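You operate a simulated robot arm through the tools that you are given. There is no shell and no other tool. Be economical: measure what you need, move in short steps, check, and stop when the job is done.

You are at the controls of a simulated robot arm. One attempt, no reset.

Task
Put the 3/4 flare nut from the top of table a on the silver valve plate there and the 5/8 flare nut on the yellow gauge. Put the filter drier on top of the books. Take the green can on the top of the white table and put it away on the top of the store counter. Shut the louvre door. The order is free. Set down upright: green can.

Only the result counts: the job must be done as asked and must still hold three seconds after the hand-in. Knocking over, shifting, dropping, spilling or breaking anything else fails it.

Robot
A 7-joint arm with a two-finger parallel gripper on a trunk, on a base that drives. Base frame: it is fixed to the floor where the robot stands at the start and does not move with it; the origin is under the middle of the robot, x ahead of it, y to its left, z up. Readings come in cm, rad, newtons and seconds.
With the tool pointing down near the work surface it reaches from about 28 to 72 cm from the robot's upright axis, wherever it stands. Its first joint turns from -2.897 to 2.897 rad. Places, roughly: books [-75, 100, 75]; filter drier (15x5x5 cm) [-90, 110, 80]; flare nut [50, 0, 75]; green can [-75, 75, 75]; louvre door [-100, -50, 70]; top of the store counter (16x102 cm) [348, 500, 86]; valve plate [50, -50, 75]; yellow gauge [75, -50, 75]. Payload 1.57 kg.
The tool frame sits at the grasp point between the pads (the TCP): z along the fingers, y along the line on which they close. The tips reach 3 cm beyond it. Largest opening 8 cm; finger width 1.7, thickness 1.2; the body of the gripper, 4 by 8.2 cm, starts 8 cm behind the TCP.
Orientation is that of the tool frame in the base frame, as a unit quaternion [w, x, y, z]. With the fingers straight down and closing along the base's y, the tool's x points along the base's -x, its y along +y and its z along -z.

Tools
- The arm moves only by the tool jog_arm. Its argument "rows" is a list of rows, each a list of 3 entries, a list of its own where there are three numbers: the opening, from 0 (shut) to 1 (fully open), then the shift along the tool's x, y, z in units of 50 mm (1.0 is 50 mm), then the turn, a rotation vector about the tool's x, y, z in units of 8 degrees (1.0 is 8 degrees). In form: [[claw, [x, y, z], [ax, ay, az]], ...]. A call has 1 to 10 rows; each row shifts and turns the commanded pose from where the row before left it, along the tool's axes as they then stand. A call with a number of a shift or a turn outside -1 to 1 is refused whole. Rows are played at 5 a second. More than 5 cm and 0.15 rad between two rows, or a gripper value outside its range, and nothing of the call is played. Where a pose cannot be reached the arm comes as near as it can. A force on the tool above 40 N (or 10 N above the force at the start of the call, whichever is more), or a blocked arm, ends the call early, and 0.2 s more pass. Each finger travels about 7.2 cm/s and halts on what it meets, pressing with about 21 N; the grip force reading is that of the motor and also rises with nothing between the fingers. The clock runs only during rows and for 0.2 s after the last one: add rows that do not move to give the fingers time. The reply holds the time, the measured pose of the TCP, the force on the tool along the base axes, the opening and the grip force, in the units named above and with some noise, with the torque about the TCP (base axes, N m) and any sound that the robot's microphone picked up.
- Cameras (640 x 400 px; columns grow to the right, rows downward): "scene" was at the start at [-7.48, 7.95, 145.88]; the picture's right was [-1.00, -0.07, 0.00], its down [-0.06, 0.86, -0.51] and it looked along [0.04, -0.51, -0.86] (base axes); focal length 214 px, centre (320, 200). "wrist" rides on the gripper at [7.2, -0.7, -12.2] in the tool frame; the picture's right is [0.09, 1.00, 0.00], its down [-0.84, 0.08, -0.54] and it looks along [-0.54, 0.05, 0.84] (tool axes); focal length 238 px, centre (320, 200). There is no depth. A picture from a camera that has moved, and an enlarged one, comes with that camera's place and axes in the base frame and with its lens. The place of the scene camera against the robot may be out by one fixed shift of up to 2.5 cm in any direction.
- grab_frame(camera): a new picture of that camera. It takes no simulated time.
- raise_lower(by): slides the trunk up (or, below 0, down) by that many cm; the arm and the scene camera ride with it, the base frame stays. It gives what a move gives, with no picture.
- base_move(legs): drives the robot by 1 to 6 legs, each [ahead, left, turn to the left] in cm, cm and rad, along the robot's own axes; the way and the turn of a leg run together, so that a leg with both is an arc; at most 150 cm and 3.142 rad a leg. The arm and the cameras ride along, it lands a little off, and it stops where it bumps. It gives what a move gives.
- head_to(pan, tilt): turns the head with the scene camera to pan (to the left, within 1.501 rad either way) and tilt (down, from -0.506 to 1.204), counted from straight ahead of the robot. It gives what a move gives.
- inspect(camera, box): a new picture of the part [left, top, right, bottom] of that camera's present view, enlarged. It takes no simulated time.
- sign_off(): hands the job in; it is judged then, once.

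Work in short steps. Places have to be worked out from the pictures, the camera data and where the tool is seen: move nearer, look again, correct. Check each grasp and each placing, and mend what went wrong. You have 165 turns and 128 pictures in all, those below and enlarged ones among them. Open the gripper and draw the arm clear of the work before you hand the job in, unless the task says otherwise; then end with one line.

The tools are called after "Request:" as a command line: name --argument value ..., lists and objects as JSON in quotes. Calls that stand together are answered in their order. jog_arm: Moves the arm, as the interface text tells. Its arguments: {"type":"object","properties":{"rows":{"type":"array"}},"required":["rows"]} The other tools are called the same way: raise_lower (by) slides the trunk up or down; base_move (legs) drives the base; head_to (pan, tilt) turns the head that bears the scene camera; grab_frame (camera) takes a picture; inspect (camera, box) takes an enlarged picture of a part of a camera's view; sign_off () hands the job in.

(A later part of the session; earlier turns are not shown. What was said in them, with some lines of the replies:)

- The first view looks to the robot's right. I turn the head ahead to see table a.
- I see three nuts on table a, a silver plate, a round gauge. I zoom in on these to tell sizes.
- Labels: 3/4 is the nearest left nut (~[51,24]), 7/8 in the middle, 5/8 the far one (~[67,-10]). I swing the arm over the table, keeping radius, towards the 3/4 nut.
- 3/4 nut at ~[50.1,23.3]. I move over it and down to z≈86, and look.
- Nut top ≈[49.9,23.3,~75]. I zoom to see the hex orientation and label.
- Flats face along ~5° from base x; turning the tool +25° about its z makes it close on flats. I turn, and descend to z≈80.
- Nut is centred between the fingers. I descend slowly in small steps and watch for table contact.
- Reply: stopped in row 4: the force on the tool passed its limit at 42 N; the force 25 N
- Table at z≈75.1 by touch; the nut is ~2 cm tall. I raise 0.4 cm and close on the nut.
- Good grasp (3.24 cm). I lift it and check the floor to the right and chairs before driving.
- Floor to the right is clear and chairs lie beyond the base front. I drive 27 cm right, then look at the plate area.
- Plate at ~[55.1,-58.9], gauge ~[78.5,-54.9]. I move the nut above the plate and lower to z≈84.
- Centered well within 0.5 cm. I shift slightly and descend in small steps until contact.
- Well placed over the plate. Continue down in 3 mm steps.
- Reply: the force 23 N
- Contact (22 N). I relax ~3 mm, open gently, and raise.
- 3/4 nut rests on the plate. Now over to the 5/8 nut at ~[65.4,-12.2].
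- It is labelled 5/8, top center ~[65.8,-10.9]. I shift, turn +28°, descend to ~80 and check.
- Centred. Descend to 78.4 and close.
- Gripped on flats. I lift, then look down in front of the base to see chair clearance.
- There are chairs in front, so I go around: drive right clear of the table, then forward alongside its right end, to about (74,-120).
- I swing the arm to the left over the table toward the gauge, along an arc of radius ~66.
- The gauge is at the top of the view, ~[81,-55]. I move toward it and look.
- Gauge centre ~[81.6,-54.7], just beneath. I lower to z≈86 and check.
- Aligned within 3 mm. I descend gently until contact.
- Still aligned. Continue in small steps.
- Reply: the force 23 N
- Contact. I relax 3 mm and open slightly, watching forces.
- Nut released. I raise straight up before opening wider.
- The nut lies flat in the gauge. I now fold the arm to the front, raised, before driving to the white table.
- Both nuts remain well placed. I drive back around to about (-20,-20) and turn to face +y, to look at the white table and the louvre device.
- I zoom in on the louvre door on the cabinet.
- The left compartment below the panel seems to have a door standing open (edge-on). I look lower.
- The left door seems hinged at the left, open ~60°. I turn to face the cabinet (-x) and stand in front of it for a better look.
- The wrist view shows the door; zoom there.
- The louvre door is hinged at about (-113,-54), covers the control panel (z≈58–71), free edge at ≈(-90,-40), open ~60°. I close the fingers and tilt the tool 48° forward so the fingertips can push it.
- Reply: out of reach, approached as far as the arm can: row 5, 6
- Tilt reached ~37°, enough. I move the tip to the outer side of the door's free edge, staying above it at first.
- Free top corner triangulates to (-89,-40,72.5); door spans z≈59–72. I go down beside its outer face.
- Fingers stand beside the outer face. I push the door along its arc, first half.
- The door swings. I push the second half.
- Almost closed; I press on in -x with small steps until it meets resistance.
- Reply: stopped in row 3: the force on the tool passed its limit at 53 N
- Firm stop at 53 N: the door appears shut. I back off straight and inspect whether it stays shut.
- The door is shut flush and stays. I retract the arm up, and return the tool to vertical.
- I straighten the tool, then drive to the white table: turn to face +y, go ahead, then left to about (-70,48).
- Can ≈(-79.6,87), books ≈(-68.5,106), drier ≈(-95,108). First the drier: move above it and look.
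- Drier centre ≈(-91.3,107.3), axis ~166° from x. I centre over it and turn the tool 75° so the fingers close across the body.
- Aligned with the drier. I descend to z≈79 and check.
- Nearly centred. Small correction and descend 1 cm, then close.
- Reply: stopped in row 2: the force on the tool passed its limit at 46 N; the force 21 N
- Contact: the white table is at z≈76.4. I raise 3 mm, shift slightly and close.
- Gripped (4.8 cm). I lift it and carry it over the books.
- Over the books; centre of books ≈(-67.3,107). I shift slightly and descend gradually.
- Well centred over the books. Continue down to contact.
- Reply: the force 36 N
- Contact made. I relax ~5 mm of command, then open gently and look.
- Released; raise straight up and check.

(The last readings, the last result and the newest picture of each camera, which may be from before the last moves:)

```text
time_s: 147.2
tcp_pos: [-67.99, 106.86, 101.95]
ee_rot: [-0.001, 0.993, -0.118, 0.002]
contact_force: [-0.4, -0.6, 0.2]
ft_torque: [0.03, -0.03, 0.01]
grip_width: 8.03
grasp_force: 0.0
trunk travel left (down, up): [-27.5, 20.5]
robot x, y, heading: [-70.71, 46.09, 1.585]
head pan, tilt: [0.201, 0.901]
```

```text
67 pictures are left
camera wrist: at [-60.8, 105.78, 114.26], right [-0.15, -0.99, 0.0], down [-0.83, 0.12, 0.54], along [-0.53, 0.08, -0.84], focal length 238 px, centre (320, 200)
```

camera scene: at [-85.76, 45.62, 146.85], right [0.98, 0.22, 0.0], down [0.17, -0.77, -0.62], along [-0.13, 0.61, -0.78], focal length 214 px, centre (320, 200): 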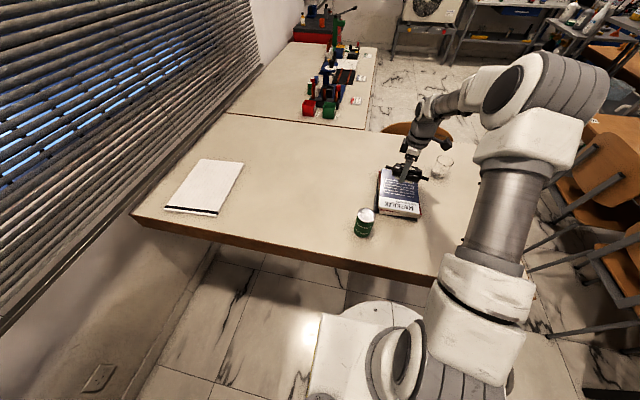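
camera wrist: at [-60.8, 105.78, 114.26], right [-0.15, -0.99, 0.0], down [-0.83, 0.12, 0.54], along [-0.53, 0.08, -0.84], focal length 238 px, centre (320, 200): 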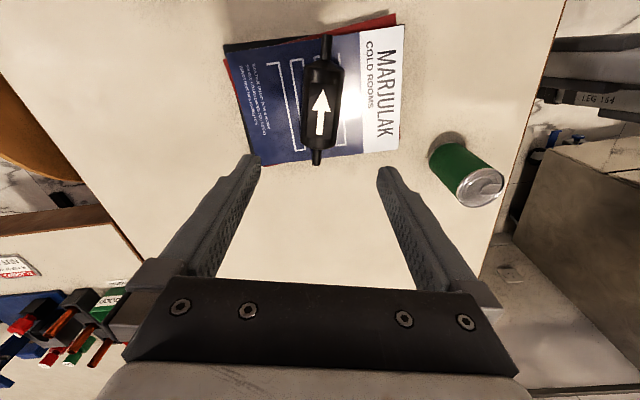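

Drier rests on the books. Now the can: triangulated centre ≈(-79.1,87), top z≈86.8. I move over it and look.

Request:
jog_arm --rows '[[1, [-0.244, 0.876, 0], [0, 0, 0]], [1, [-0.244, 0.876, 0], [0, 0, 0]], [1, [-0.244, 0.876, 0], [0, 0, 0]], [1, [-0.244, 0.876, 0], [0, 0, 0]], [1, [-0.244, 0.876, 0], [0, 0, 0]], [1, [0, 0, 0.8], [0, 0, 0]], [1, [0, 0, 0.4], [0, 0, 0]], [1, [0, 0, 0], [0, 0, 0]]]'

Request:
grab_frame --camera "wrist"

```text
time_s: 149.0
tcp_pos: [-79.09, 86.83, 95.71]
ee_rot: [-0.001, 0.993, -0.118, 0.003]
contact_force: [-0.5, 0.6, -0.1]
ft_torque: [-0.01, 0.0, 0.01]
grip_width: 8.0
grasp_force: 0.0
trunk travel left (down, up): [-27.5, 20.5]
robot x, y, heading: [-70.26, 45.81, 1.586]
head pan, tilt: [0.201, 0.901]
```

```text
66 pictures are left
camera wrist: at [-72.02, 85.84, 108.15], right [-0.15, -0.99, 0.0], down [-0.83, 0.12, 0.54], along [-0.53, 0.08, -0.84], focal length 238 px, centre (320, 200)
```

wrist: 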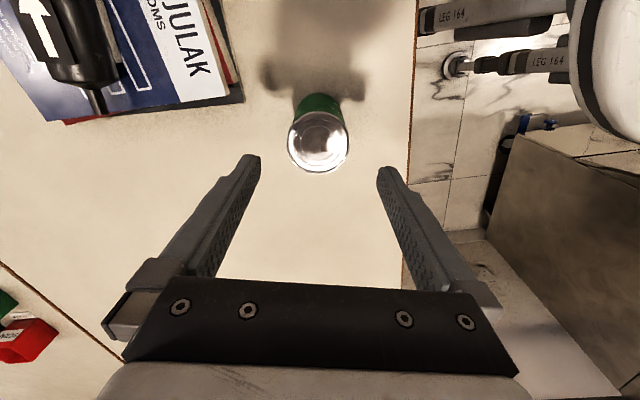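

Aligned to 3 mm. I descend to z≈83 around the can.

Request:
jog_arm --rows '[[1, [0, -0.06, 0.5], [0, 0, 0]], [1, [0, 0, 0.6], [0, 0, 0]], [1, [0, 0, 0.5], [0, 0, 0]], [1, [0, 0, 0.5], [0, 0, 0]], [1, [0, 0, 0.4], [0, 0, 0]], [1, [0, 0, 0], [0, 0, 0]]]'

Request:
grab_frame --camera "wrist"

```text
time_s: 150.4
tcp_pos: [-78.97, 87.24, 83.39]
ee_rot: [-0.002, 0.993, -0.118, 0.002]
contact_force: [0.3, 0.2, -0.6]
ft_torque: [-0.01, 0.0, 0.0]
grip_width: 8.03
grasp_force: 0.0
trunk travel left (down, up): [-27.5, 20.5]
robot x, y, heading: [-70.46, 45.86, 1.592]
head pan, tilt: [0.201, 0.901]
```

```text
65 pictures are left
camera wrist: at [-71.78, 86.34, 95.67], right [-0.15, -0.99, 0.0], down [-0.83, 0.12, 0.54], along [-0.53, 0.08, -0.84], focal length 238 px, centre (320, 200)
```

wrist: 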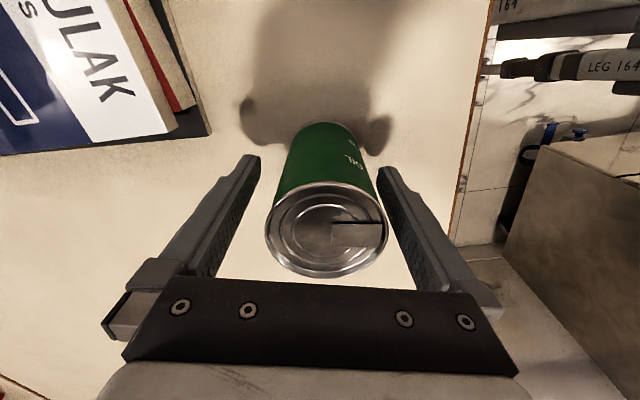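

Centred. Close on the can.

Request:
jog_arm --rows '[[0.85, [0, 0, 0], [0, 0, 0]], [0.7, [0, 0, 0], [0, 0, 0]], [0.4, [0, 0, 0], [0, 0, 0]], [0, [0, 0, 0], [0, 0, 0]], [0, [0, 0, 0], [0, 0, 0]], [0, [0, 0, 0], [0, 0, 0]]]'

Request:
jog_arm --rows '[[0, [0, 0, -0.3], [0, 0, 0]], [0, [0, 0, -0.7], [0, 0, 0]], [0, [0, 0, -1], [0, 0, 0]], [0, [0, 0, -1], [0, 0, 0]], [0, [0, 0, 0], [0, 0, 0]]]'

Request:
grab_frame --camera "wrist"

```text
time_s: 151.8
tcp_pos: [-78.88, 87.4, 83.5]
ee_rot: [-0.001, 0.993, -0.117, 0.002]
contact_force: [-0.9, -1.4, -0.3]
ft_torque: [-0.13, 0.03, 0.06]
grip_width: 5.76
grasp_force: 20.6
trunk travel left (down, up): [-27.5, 20.5]
robot x, y, heading: [-70.43, 45.63, 1.592]
head pan, tilt: [0.201, 0.901]
```

```text
time_s: 153.0
tcp_pos: [-79.25, 87.25, 98.33]
ee_rot: [-0.001, 0.993, -0.118, 0.001]
contact_force: [-1.0, -0.1, -3.2]
ft_torque: [0.0, -0.01, 0.0]
grip_width: 5.72
grasp_force: 21.1
trunk travel left (down, up): [-27.5, 20.5]
robot x, y, heading: [-70.12, 46.02, 1.586]
head pan, tilt: [0.201, 0.901]
```

```text
64 pictures are left
camera wrist: at [-72.03, 86.31, 110.6], right [-0.15, -0.99, 0.0], down [-0.83, 0.12, 0.54], along [-0.53, 0.08, -0.84], focal length 238 px, centre (320, 200)
```

wrist: 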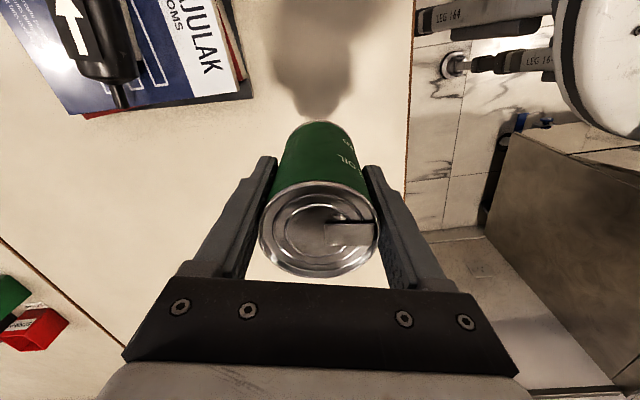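

Can gripped and lifted. I back off from the table, shift right to the aisle and look for the store counter.

Request:
base_move --legs '[[-25, 0, 0], [0, -65, -0.02]]'

Request:
head_to --pan -0.1 --tilt 0.45

Request:
grab_frame --camera "scene"

Request:
head_to --pan -0.7 --tilt 0.3

Request:
grab_frame --camera "scene"

```text
time_s: 160.2
tcp_pos: [-12.42, 62.45, 98.28]
ee_rot: [-0.001, 0.991, -0.132, 0.002]
contact_force: [-0.2, 0.3, -3.2]
ft_torque: [0.0, -0.01, 0.02]
grip_width: 5.74
grasp_force: 20.7
trunk travel left (down, up): [-27.5, 20.5]
robot x, y, heading: [-4.69, 20.86, 1.561]
head pan, tilt: [0.201, 0.901]
```

```text
time_s: 161.1
tcp_pos: [-12.35, 62.59, 98.26]
ee_rot: [-0.002, 0.991, -0.133, 0.002]
contact_force: [0.7, -0.6, -2.7]
ft_torque: [0.01, -0.02, -0.01]
grip_width: 5.75
grasp_force: 21.1
trunk travel left (down, up): [-27.5, 20.5]
robot x, y, heading: [-5.02, 20.94, 1.559]
head pan, tilt: [-0.099, 0.45]
```

```text
63 pictures are left
camera scene: at [-17.79, 22.81, 150.67], right [0.99, -0.11, 0.0], down [-0.05, -0.43, -0.9], along [0.1, 0.89, -0.44], focal length 214 px, centre (320, 200)
```

scene: 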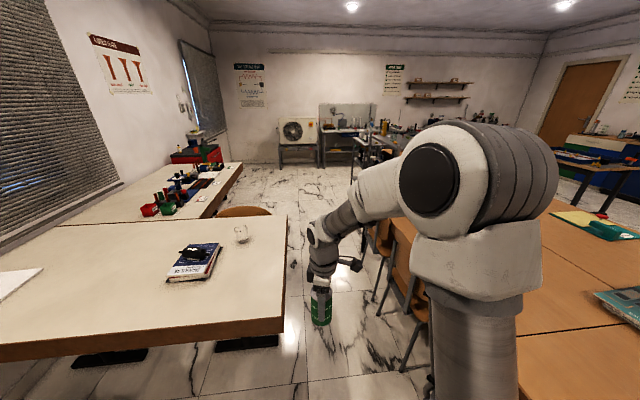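

```text
time_s: 162.1
tcp_pos: [-12.44, 62.61, 98.21]
ee_rot: [-0.002, 0.991, -0.133, 0.002]
contact_force: [0.5, -0.7, -3.5]
ft_torque: [0.02, -0.04, -0.04]
grip_width: 5.74
grasp_force: 20.8
trunk travel left (down, up): [-27.5, 20.5]
robot x, y, heading: [-4.3, 20.92, 1.559]
head pan, tilt: [-0.7, 0.3]
```

```text
62 pictures are left
camera scene: at [-12.71, 20.76, 152.07], right [0.76, -0.65, 0.0], down [-0.19, -0.22, -0.96], along [0.62, 0.72, -0.3], focal length 214 px, centre (320, 200)
```

scene: 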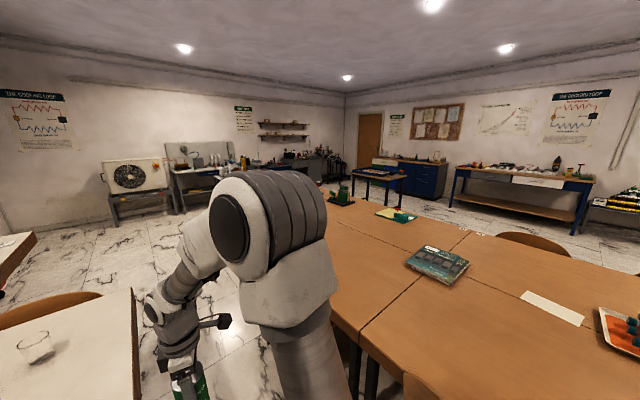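

The counter should appear near pixel (307,160); zoom there.

Request:
inspect --camera "scene" --box '[220, 110, 460, 260]'

```text
2.67 times, centred on (340, 185) of scene
camera zoom: at [-12.71, 20.76, 152.07], right [0.76, -0.65, 0.0], down [-0.19, -0.22, -0.96], along [0.62, 0.72, -0.3], focal length 572 px, centre (267, 240)
```

zoom: 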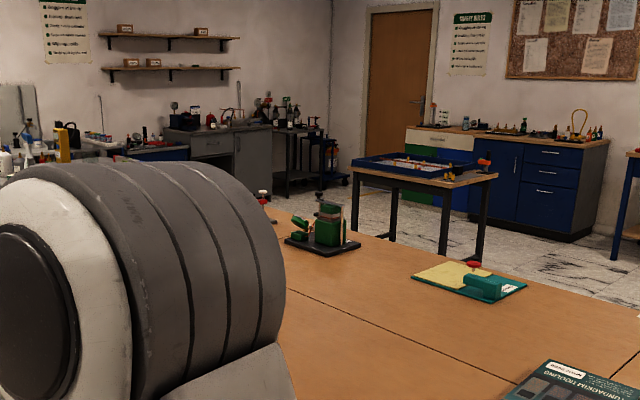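

The counter seems to be the dark cabinet in the far corner. The aisle (x −26…35) is passable; I centre at x≈5 and drive ahead.

Request:
base_move --legs '[[0, -8.5, 0.012], [130, 0, 0]]'

Request:
head_to --pan -0.3 --tilt 0.5

Request:
grab_frame --camera "scene"

```text
time_s: 171.7
tcp_pos: [-5.11, 193.59, 98.16]
ee_rot: [-0.001, 0.992, -0.125, 0.003]
contact_force: [0.3, -0.1, -1.9]
ft_torque: [0.0, -0.03, -0.02]
grip_width: 5.71
grasp_force: 21.1
trunk travel left (down, up): [-27.5, 20.5]
robot x, y, heading: [3.1, 151.99, 1.571]
head pan, tilt: [-0.7, 0.3]
```

```text
time_s: 172.6
tcp_pos: [-5.12, 193.55, 98.27]
ee_rot: [-0.001, 0.992, -0.126, 0.002]
contact_force: [-0.6, -1.0, -3.6]
ft_torque: [-0.02, -0.02, 0.0]
grip_width: 5.72
grasp_force: 21.0
trunk travel left (down, up): [-27.5, 20.5]
robot x, y, heading: [3.25, 152.02, 1.568]
head pan, tilt: [-0.3, 0.499]
```

```text
60 pictures are left
camera scene: at [-8.05, 153.24, 150.24], right [0.96, -0.29, 0.0], down [-0.14, -0.46, -0.88], along [0.26, 0.84, -0.48], focal length 214 px, centre (320, 200)
```

scene: 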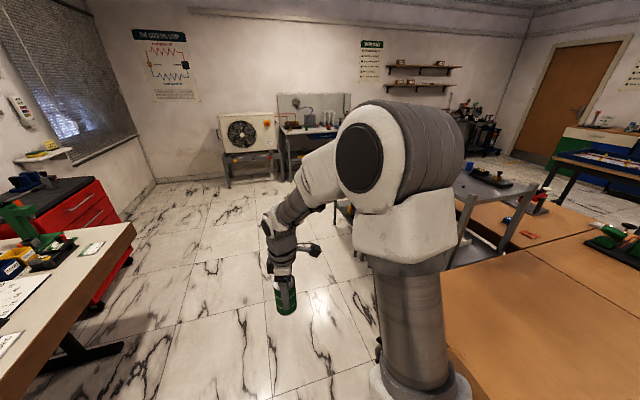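

I look more to the right past the arm.

Request:
head_to --pan -0.85 --tilt 0.5

Request:
grab_frame --camera "scene"

Request:
grab_frame --camera "wrist"

```text
time_s: 173.6
tcp_pos: [-5.04, 193.54, 98.24]
ee_rot: [-0.001, 0.992, -0.125, 0.002]
contact_force: [0.3, 0.7, -2.0]
ft_torque: [0.01, -0.03, 0.0]
grip_width: 5.74
grasp_force: 21.0
trunk travel left (down, up): [-27.5, 20.5]
robot x, y, heading: [3.43, 151.81, 1.57]
head pan, tilt: [-0.85, 0.499]
```

```text
59 pictures are left
camera scene: at [-3.91, 150.58, 150.24], right [0.66, -0.75, 0.0], down [-0.36, -0.32, -0.88], along [0.66, 0.58, -0.48], focal length 214 px, centre (320, 200)
```

scene: 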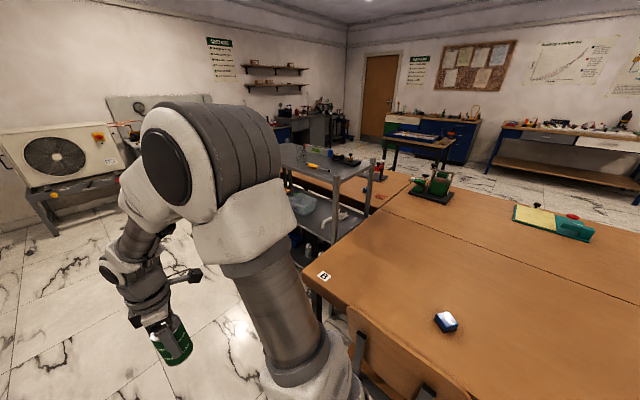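

```text
58 pictures are left
camera wrist: at [2.04, 192.44, 110.54], right [-0.16, -0.99, 0.0], down [-0.83, 0.13, 0.54], along [-0.53, 0.09, -0.84], focal length 238 px, centre (320, 200)
```

wrist: 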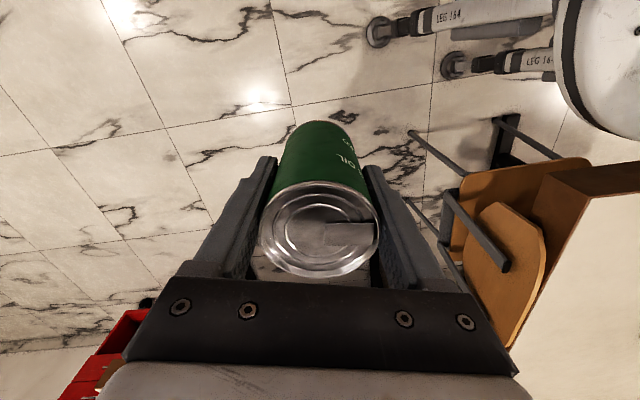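

Ahead is clear up to the AC unit (y≈500). I drive ahead to y≈350 past the trolley, then look right.

Request:
base_move --legs '[[140, 0, 0], [60, 0, 0]]'

Request:
head_to --pan -1.1 --tilt 0.45

Request:
grab_frame --camera "scene"

```text
time_s: 186.7
tcp_pos: [-10.04, 389.66, 98.16]
ee_rot: [-0.001, 0.994, -0.111, 0.002]
contact_force: [-1.4, 0.2, -3.2]
ft_torque: [0.0, -0.04, 0.01]
grip_width: 5.72
grasp_force: 20.2
trunk travel left (down, up): [-27.5, 20.5]
robot x, y, heading: [-0.7, 348.55, 1.601]
head pan, tilt: [-0.85, 0.499]
```

```text
time_s: 187.4
tcp_pos: [-10.13, 389.66, 98.33]
ee_rot: [-0.001, 0.994, -0.11, 0.002]
contact_force: [0.0, -0.6, -2.5]
ft_torque: [0.01, -0.03, -0.02]
grip_width: 5.72
grasp_force: 20.5
trunk travel left (down, up): [-27.5, 20.5]
robot x, y, heading: [-0.47, 348.28, 1.609]
head pan, tilt: [-1.1, 0.45]
```

```text
57 pictures are left
camera scene: at [-6.33, 345.08, 150.68], right [0.48, -0.88, 0.0], down [-0.38, -0.21, -0.9], along [0.79, 0.44, -0.44], focal length 214 px, centre (320, 200)
```

scene: 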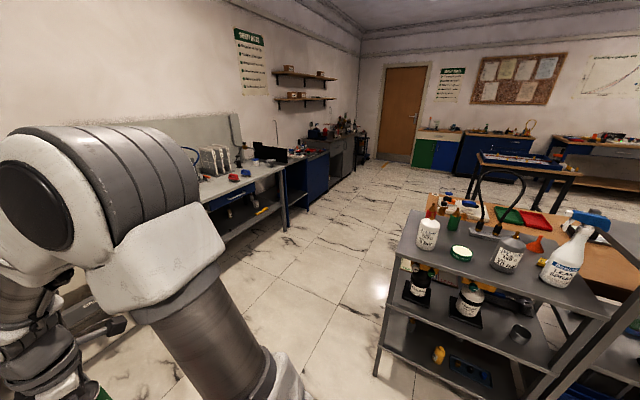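

The corridor between trolley and benches is ~130 cm wide. I zoom at the counter.

Request:
inspect --camera "scene" --box '[240, 100, 400, 200]'

```text
4.00 times, centred on (320, 150) of scene
camera zoom: at [-6.33, 345.08, 150.68], right [0.48, -0.88, 0.0], down [-0.38, -0.21, -0.9], along [0.79, 0.44, -0.44], focal length 858 px, centre (320, 400)
```

zoom: 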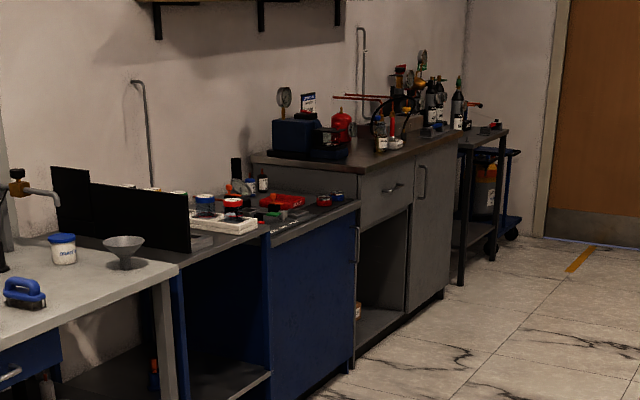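

The grey counter with black top runs x≈290–403, front edge y≈493, with a free front strip. I drive to y≈405 and then sideways right along the corridor in two legs.

Request:
base_move --legs '[[57, 0, -0.036], [0, -140, 0]]'

Request:
head_to --pan -1.1 --tilt 0.5

Request:
grab_frame --camera "scene"

```text
time_s: 202.0
tcp_pos: [132.47, 446.43, 98.22]
ee_rot: [-0.002, 0.991, -0.136, 0.002]
contact_force: [0.8, -0.3, -3.4]
ft_torque: [0.01, -0.07, -0.02]
grip_width: 5.7
grasp_force: 20.6
trunk travel left (down, up): [-27.5, 20.5]
robot x, y, heading: [140.17, 404.72, 1.556]
head pan, tilt: [-1.1, 0.45]
```

```text
time_s: 202.7
tcp_pos: [132.37, 446.57, 98.32]
ee_rot: [-0.002, 0.991, -0.136, 0.002]
contact_force: [-0.1, -1.3, -2.6]
ft_torque: [0.0, -0.03, 0.04]
grip_width: 5.73
grasp_force: 21.1
trunk travel left (down, up): [-27.5, 20.5]
robot x, y, heading: [139.78, 405.06, 1.554]
head pan, tilt: [-1.1, 0.499]
```

```text
55 pictures are left
camera scene: at [134.0, 401.62, 150.24], right [0.44, -0.9, 0.0], down [-0.43, -0.21, -0.88], along [0.79, 0.39, -0.48], focal length 214 px, centre (320, 200)
```

scene: 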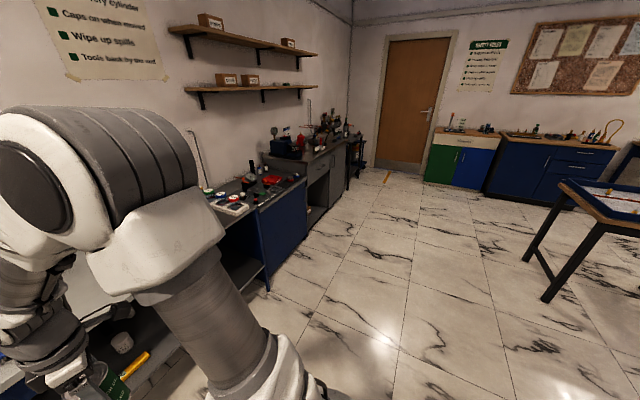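

Clear. Continue right toward x≈330.

Request:
base_move --legs '[[0, -120, 0.016], [0, -70, 0]]'

Request:
head_to --pan 0.35 --tilt 0.6

Request:
grab_frame --camera "scene"

Request:
head_to --pan -0.7 --tilt 0.6

Request:
grab_frame --camera "scene"

```text
time_s: 217.0
tcp_pos: [320.23, 444.55, 98.15]
ee_rot: [-0.001, 0.991, -0.133, 0.002]
contact_force: [-0.3, -0.2, -3.7]
ft_torque: [0.0, -0.07, -0.01]
grip_width: 5.69
grasp_force: 21.8
trunk travel left (down, up): [-27.5, 20.5]
robot x, y, heading: [327.78, 402.64, 1.559]
head pan, tilt: [-1.1, 0.499]
```

```text
time_s: 218.6
tcp_pos: [320.33, 444.61, 98.4]
ee_rot: [-0.001, 0.991, -0.133, 0.003]
contact_force: [0.2, -0.5, -2.4]
ft_torque: [0.02, -0.03, 0.01]
grip_width: 5.72
grasp_force: 21.1
trunk travel left (down, up): [-27.5, 20.5]
robot x, y, heading: [328.02, 402.78, 1.56]
head pan, tilt: [0.351, 0.6]
```

```text
54 pictures are left
camera scene: at [311.05, 404.1, 149.33], right [0.94, 0.33, 0.0], down [0.19, -0.53, -0.83], along [-0.28, 0.78, -0.56], focal length 214 px, centre (320, 200)
```

scene: 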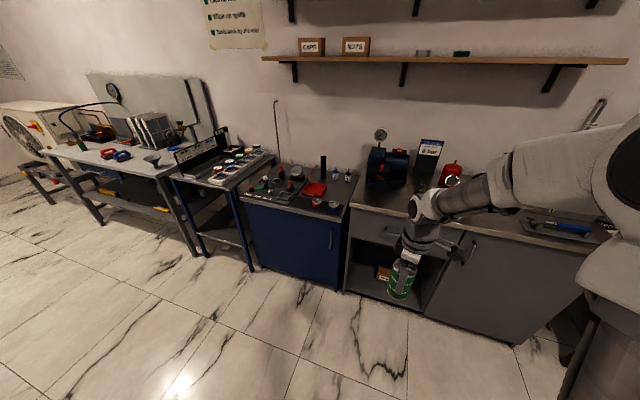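

```text
time_s: 219.9
tcp_pos: [320.47, 444.71, 98.23]
ee_rot: [-0.001, 0.991, -0.133, 0.002]
contact_force: [-0.7, -1.2, -2.6]
ft_torque: [0.0, 0.0, -0.02]
grip_width: 5.71
grasp_force: 21.3
trunk travel left (down, up): [-27.5, 20.5]
robot x, y, heading: [328.2, 403.12, 1.555]
head pan, tilt: [-0.7, 0.6]
```

```text
53 pictures are left
camera scene: at [319.75, 402.47, 149.33], right [0.76, -0.65, 0.0], down [-0.37, -0.43, -0.83], along [0.54, 0.63, -0.56], focal length 214 px, centre (320, 200)
```

scene: 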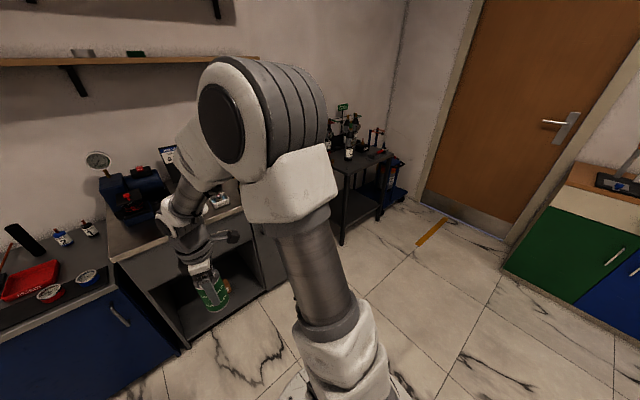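

I drive 30 cm closer and raise the can, then look at the counter top with the wrist camera.

Request:
jog_arm --rows '[[0, [0, 0, -0.9], [0, 0, 0]], [0, [0, 0, -0.7], [0, 0, 0]], [0, [0, 0, 0], [0, 0, 0]]]'

Request:
base_move --legs '[[32, 0, 0.012]]'

Request:
head_to --pan 0.1 --tilt 0.9

Request:
grab_frame --camera "scene"

Request:
grab_frame --camera "wrist"

```text
time_s: 220.7
tcp_pos: [320.31, 444.48, 106.45]
ee_rot: [-0.001, 0.991, -0.132, 0.003]
contact_force: [-0.4, -0.1, -2.4]
ft_torque: [0.03, -0.01, 0.03]
grip_width: 5.7
grasp_force: 20.6
trunk travel left (down, up): [-27.5, 20.5]
robot x, y, heading: [327.95, 402.62, 1.559]
head pan, tilt: [-0.7, 0.6]
```

```text
time_s: 223.4
tcp_pos: [319.65, 476.66, 106.44]
ee_rot: [-0.001, 0.992, -0.124, 0.002]
contact_force: [-0.2, -0.3, -3.8]
ft_torque: [0.01, 0.0, 0.03]
grip_width: 5.72
grasp_force: 20.8
trunk travel left (down, up): [-27.5, 20.5]
robot x, y, heading: [327.97, 435.04, 1.58]
head pan, tilt: [-0.7, 0.6]
```

```text
time_s: 224.5
tcp_pos: [319.69, 476.63, 106.39]
ee_rot: [-0.002, 0.992, -0.123, 0.002]
contact_force: [-1.1, -0.1, -2.7]
ft_torque: [-0.02, 0.0, 0.02]
grip_width: 5.7
grasp_force: 21.0
trunk travel left (down, up): [-27.5, 20.5]
robot x, y, heading: [327.81, 434.99, 1.577]
head pan, tilt: [0.099, 0.901]
```

```text
52 pictures are left
camera scene: at [313.39, 435.33, 146.85], right [0.99, 0.11, 0.0], down [0.08, -0.78, -0.62], along [-0.07, 0.62, -0.78], focal length 214 px, centre (320, 200)
```

scene: 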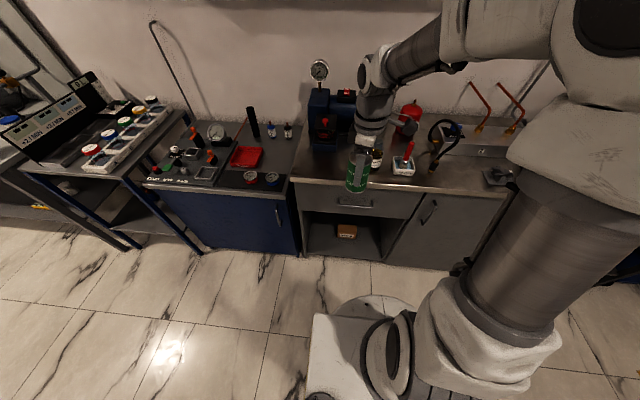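

```text
51 pictures are left
camera wrist: at [326.73, 475.64, 118.66], right [-0.16, -0.99, 0.0], down [-0.83, 0.13, 0.54], along [-0.53, 0.09, -0.84], focal length 238 px, centre (320, 200)
```

wrist: 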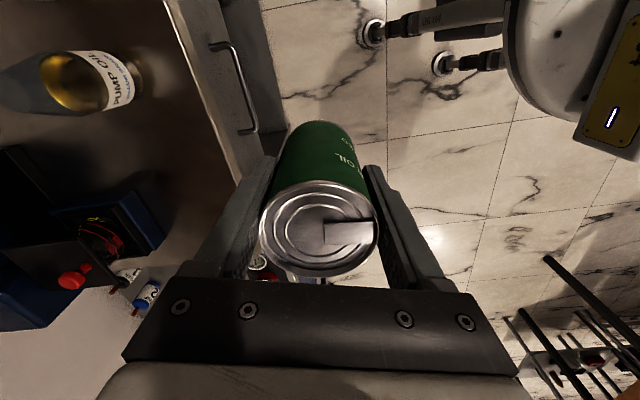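

Front edge is at y≈491.5. There is a free spot on the counter's left front, before the blue machine, around (306,498.5). I shift the robot 14 cm left and look straight from there.

Request:
base_move --legs '[[0, 14, -0.008]]'

Request:
grab_frame --camera "wrist"

Request:
inspect --camera "scene" --box '[280, 80, 480, 220]'

```text
time_s: 226.2
tcp_pos: [306.08, 476.67, 106.34]
ee_rot: [-0.002, 0.992, -0.126, 0.002]
contact_force: [-0.3, 0.3, -3.1]
ft_torque: [-0.02, 0.01, -0.01]
grip_width: 5.74
grasp_force: 21.4
trunk travel left (down, up): [-27.5, 20.5]
robot x, y, heading: [314.81, 435.18, 1.573]
head pan, tilt: [0.099, 0.901]
```

```text
50 pictures are left
camera wrist: at [313.19, 475.6, 118.66], right [-0.16, -0.99, 0.0], down [-0.83, 0.13, 0.54], along [-0.53, 0.09, -0.84], focal length 238 px, centre (320, 200)
```

wrist: 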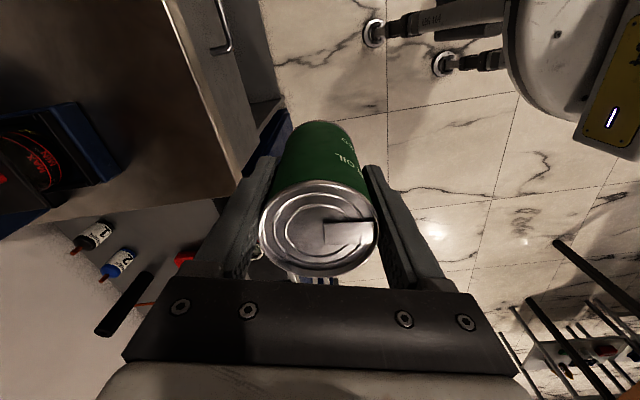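

```text
2.86 times, centred on (380, 150) of scene
camera zoom: at [299.55, 435.38, 146.85], right [1.0, 0.1, 0.0], down [0.08, -0.78, -0.62], along [-0.06, 0.62, -0.78], focal length 613 px, centre (149, 343)
```

zoom: 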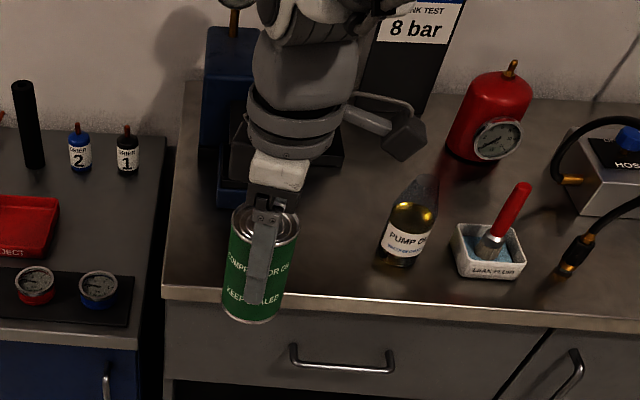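

The free area in front of the machine spans x≈299–322, y≈491–507. I move the can to (307,498) at height and verify.

Request:
jog_arm --rows '[[0, [-0.18, -0.837, 0], [0, 0, 0]], [0, [-0.18, -0.837, 0], [0, 0, 0]], [0, [-0.18, -0.837, 0], [0, 0, 0]], [0, [-0.18, -0.837, 0], [0, 0, 0]], [0, [-0.18, -0.837, 0], [0, 0, 0]], [0, [0, 0, 0], [0, 0, 0]]]'

Request:
grab_frame --camera "wrist"

Request:
inspect --camera "scene" --box '[280, 80, 480, 220]'

```text
time_s: 227.6
tcp_pos: [307.03, 497.98, 106.32]
ee_rot: [-0.001, 0.992, -0.127, 0.002]
contact_force: [0.3, 1.1, -3.2]
ft_torque: [0.01, -0.04, 0.02]
grip_width: 5.71
grasp_force: 20.6
trunk travel left (down, up): [-27.5, 20.5]
robot x, y, heading: [314.63, 435.11, 1.569]
head pan, tilt: [0.099, 0.901]
```

```text
48 pictures are left
camera wrist: at [314.14, 496.89, 118.68], right [-0.16, -0.99, 0.0], down [-0.83, 0.14, 0.54], along [-0.53, 0.09, -0.84], focal length 238 px, centre (320, 200)
```

wrist: 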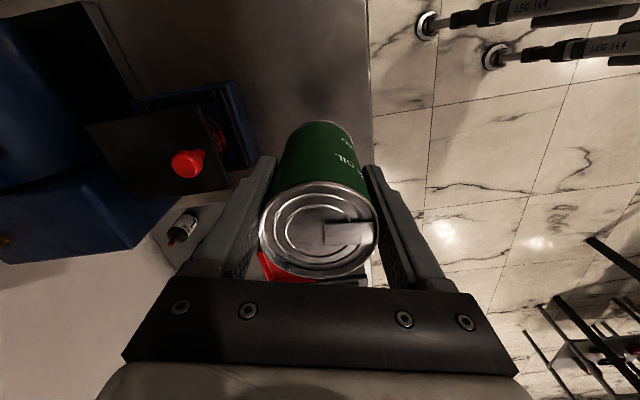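

```text
2.86 times, centred on (380, 150) of scene
camera zoom: at [299.54, 435.41, 146.85], right [1.0, 0.1, 0.0], down [0.08, -0.78, -0.62], along [-0.06, 0.62, -0.78], focal length 613 px, centre (149, 343)
```

zoom: 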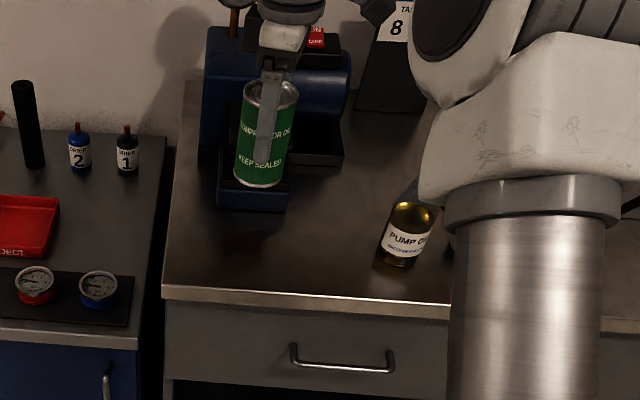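

Spot is free: edge at y≈491.4, machine at ≥507. I descend to ~95.5 and then in small steps.

Request:
jog_arm --rows '[[0, [0.02, 0.1, 0.5], [0, 0, 0]], [0, [0, 0, 0.6], [0, 0, 0]], [0, [0, 0, 0.6], [0, 0, 0]], [0, [0, 0, 0.4], [0, 0, 0]], [0, [0, 0, 0], [0, 0, 0]]]'

Request:
inspect --camera "scene" --box '[320, 80, 440, 200]'

```text
time_s: 228.8
tcp_pos: [307.02, 497.7, 95.78]
ee_rot: [-0.002, 0.992, -0.126, 0.002]
contact_force: [0.9, -0.6, -2.7]
ft_torque: [-0.04, -0.01, -0.01]
grip_width: 5.7
grasp_force: 20.9
trunk travel left (down, up): [-27.5, 20.5]
robot x, y, heading: [314.4, 435.16, 1.567]
head pan, tilt: [0.099, 0.901]
```

```text
3.33 times, centred on (380, 140) of scene
camera zoom: at [299.54, 435.39, 146.85], right [1.0, 0.1, 0.0], down [0.08, -0.78, -0.62], along [-0.06, 0.62, -0.78], focal length 715 px, centre (120, 400)
```

zoom: 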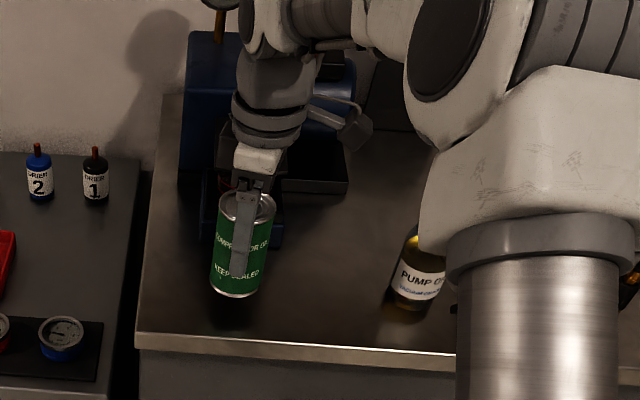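

Good position. Continue down in 3 mm steps.

Request:
jog_arm --rows '[[0, [0, 0, 0.1], [0, 0, 0]], [0, [0, 0, 0.1], [0, 0, 0]], [0, [0, 0, 0.06], [0, 0, 0]], [0, [0, 0, 0.06], [0, 0, 0]], [0, [0, 0, 0.06], [0, 0, 0]], [0, [0, 0, 0], [0, 0, 0]]]'

```text
time_s: 230.2
tcp_pos: [307.13, 497.78, 94.06]
ee_rot: [-0.002, 0.992, -0.127, 0.002]
contact_force: [-0.6, 0.0, -2.1]
ft_torque: [0.0, 0.0, 0.01]
grip_width: 5.71
grasp_force: 21.0
trunk travel left (down, up): [-27.5, 20.5]
robot x, y, heading: [314.11, 435.26, 1.572]
head pan, tilt: [0.099, 0.901]
```

Request:
jog_arm --rows '[[0, [0, 0, 0.05], [0, 0, 0]], [0, [0, 0, 0.05], [0, 0, 0]], [0, [0, 0, 0.05], [0, 0, 0]], [0, [0, 0, 0.05], [0, 0, 0]], [0, [0, 0, 0], [0, 0, 0]]]'

```text
time_s: 231.4
tcp_pos: [306.99, 497.57, 93.14]
ee_rot: [-0.002, 0.992, -0.127, 0.001]
contact_force: [-0.3, -0.7, -3.1]
ft_torque: [-0.01, 0.01, 0.0]
grip_width: 5.7
grasp_force: 21.0
trunk travel left (down, up): [-27.5, 20.5]
robot x, y, heading: [314.28, 435.26, 1.57]
head pan, tilt: [0.099, 0.901]
```

Request:
jog_arm --rows '[[0, [0, 0, 0.04], [0, 0, 0]], [0, [0, 0, 0.04], [0, 0, 0]], [0, [0, 0, 0.04], [0, 0, 0]], [0, [0, 0, 0], [0, 0, 0]]]'

```text
time_s: 232.4
tcp_pos: [307.06, 497.61, 92.78]
ee_rot: [-0.005, 0.992, -0.127, 0.001]
contact_force: [1.0, -1.4, 29.5]
ft_torque: [-0.82, 0.48, 0.02]
grip_width: 5.74
grasp_force: 21.1
trunk travel left (down, up): [-27.5, 20.5]
robot x, y, heading: [314.3, 435.28, 1.57]
head pan, tilt: [0.099, 0.901]
```

The can touches down. I relax the pressure and open gently.

Request:
jog_arm --rows '[[0, [0, 0, -0.05], [0, 0, 0]], [0, [0, 0, 0], [0, 0, 0]], [0.8, [0, 0, 0], [0, 0, 0]], [0.88, [0, 0, 0], [0, 0, 0]], [0.88, [0, 0, 0], [0, 0, 0]]]'

Request:
grab_frame --camera "wrist"

```text
time_s: 233.6
tcp_pos: [306.99, 497.68, 92.64]
ee_rot: [0.0, 0.992, -0.126, 0.001]
contact_force: [0.1, -0.6, -0.4]
ft_torque: [0.0, -0.01, -0.01]
grip_width: 7.05
grasp_force: 0.1
trunk travel left (down, up): [-27.5, 20.5]
robot x, y, heading: [314.23, 434.94, 1.567]
head pan, tilt: [0.099, 0.901]
```

```text
45 pictures are left
camera wrist: at [314.19, 496.52, 104.85], right [-0.16, -0.99, 0.0], down [-0.83, 0.14, 0.54], along [-0.53, 0.09, -0.84], focal length 238 px, centre (320, 200)
```

wrist: 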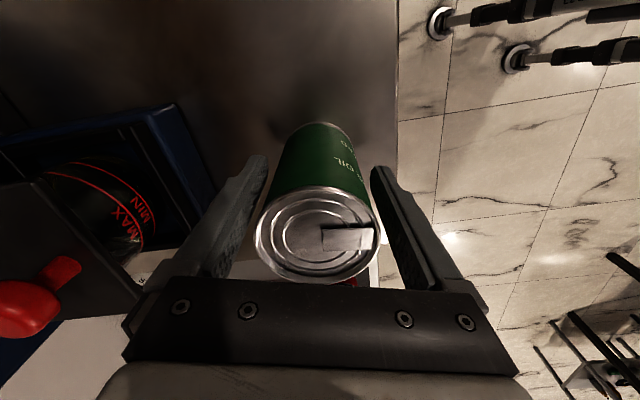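

Can stands free between the fingers. Raise straight up.

Request:
jog_arm --rows '[[0.88, [0, 0, -0.3], [0, 0, 0]], [0.88, [0, 0, -0.6], [0, 0, 0]], [0.88, [0, 0, -0.8], [0, 0, 0]], [0.88, [0, 0, -1], [0, 0, 0]], [0.9, [0, 0, -0.6], [0, 0, 0]], [0.9, [0, 0, 0], [0, 0, 0]]]'

Request:
jog_arm --rows '[[1, [0.18, 0.837, 0], [0, 0, 0]], [1, [0.18, 0.837, 0], [0, 0, 0]], [1, [0.18, 0.837, 0], [0, 0, 0]], [1, [0.18, 0.837, 0], [0, 0, 0]], [1, [0, 0, 0], [0, 0, 0]]]'

Request:
inspect --camera "scene" --box '[280, 80, 480, 220]'

```text
time_s: 235.0
tcp_pos: [307.28, 497.71, 109.05]
ee_rot: [-0.001, 0.992, -0.127, 0.001]
contact_force: [0.3, -0.2, -0.1]
ft_torque: [-0.01, -0.03, 0.0]
grip_width: 7.2
grasp_force: 0.0
trunk travel left (down, up): [-27.5, 20.5]
robot x, y, heading: [314.26, 434.84, 1.57]
head pan, tilt: [0.099, 0.901]
```

```text
time_s: 236.2
tcp_pos: [306.32, 480.23, 109.2]
ee_rot: [0.0, 0.992, -0.127, 0.002]
contact_force: [-1.3, -0.3, -0.8]
ft_torque: [0.0, -0.02, -0.01]
grip_width: 8.0
grasp_force: 0.0
trunk travel left (down, up): [-27.5, 20.5]
robot x, y, heading: [314.25, 435.26, 1.571]
head pan, tilt: [0.099, 0.901]
```

```text
2.86 times, centred on (380, 150) of scene
camera zoom: at [299.54, 435.34, 146.85], right [1.0, 0.1, 0.0], down [0.08, -0.78, -0.62], along [-0.06, 0.62, -0.78], focal length 613 px, centre (149, 343)
```

zoom: 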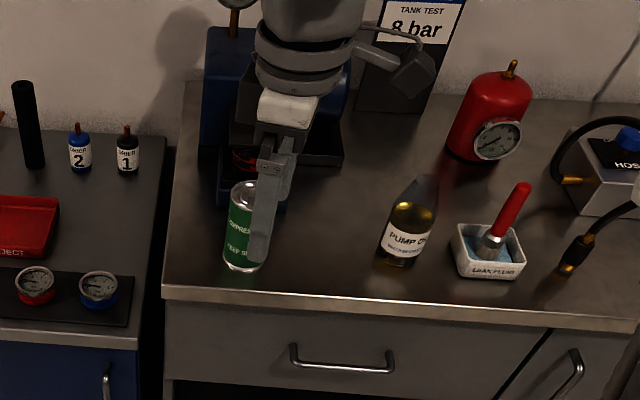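

The can stands upright on the counter, and nothing else moved. I back off clear and hand in after a last look.

Request:
base_move --legs '[[-30, 0, 0]]'

Request:
inspect --camera "scene" --box '[280, 60, 480, 200]'

```text
time_s: 238.8
tcp_pos: [306.31, 449.88, 109.33]
ee_rot: [-0.001, 0.992, -0.127, 0.001]
contact_force: [1.0, 0.2, -0.2]
ft_torque: [0.0, -0.01, -0.01]
grip_width: 8.0
grasp_force: 0.0
trunk travel left (down, up): [-27.5, 20.5]
robot x, y, heading: [314.51, 404.99, 1.573]
head pan, tilt: [0.099, 0.901]
```

```text
2.86 times, centred on (380, 130) of scene
camera zoom: at [299.54, 405.01, 146.85], right [1.0, 0.1, 0.0], down [0.08, -0.78, -0.62], along [-0.06, 0.62, -0.78], focal length 613 px, centre (149, 400)
```

zoom: 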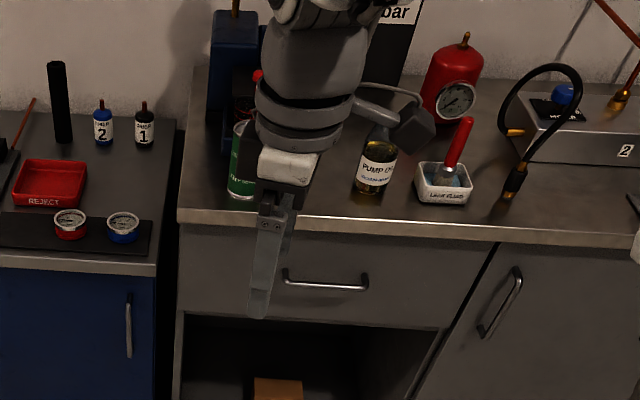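

Everything is in place and the arm is clear; handing in.

Request:
sign_off

```text
The job is handed in.
```

I handed the job in with every task done. The 3/4 nut is on the valve plate, the 5/8 nut is in the face of the yellow gauge, and the filter drier is on the books. The green can stands upright on the store counter, and the louvre door is shut.
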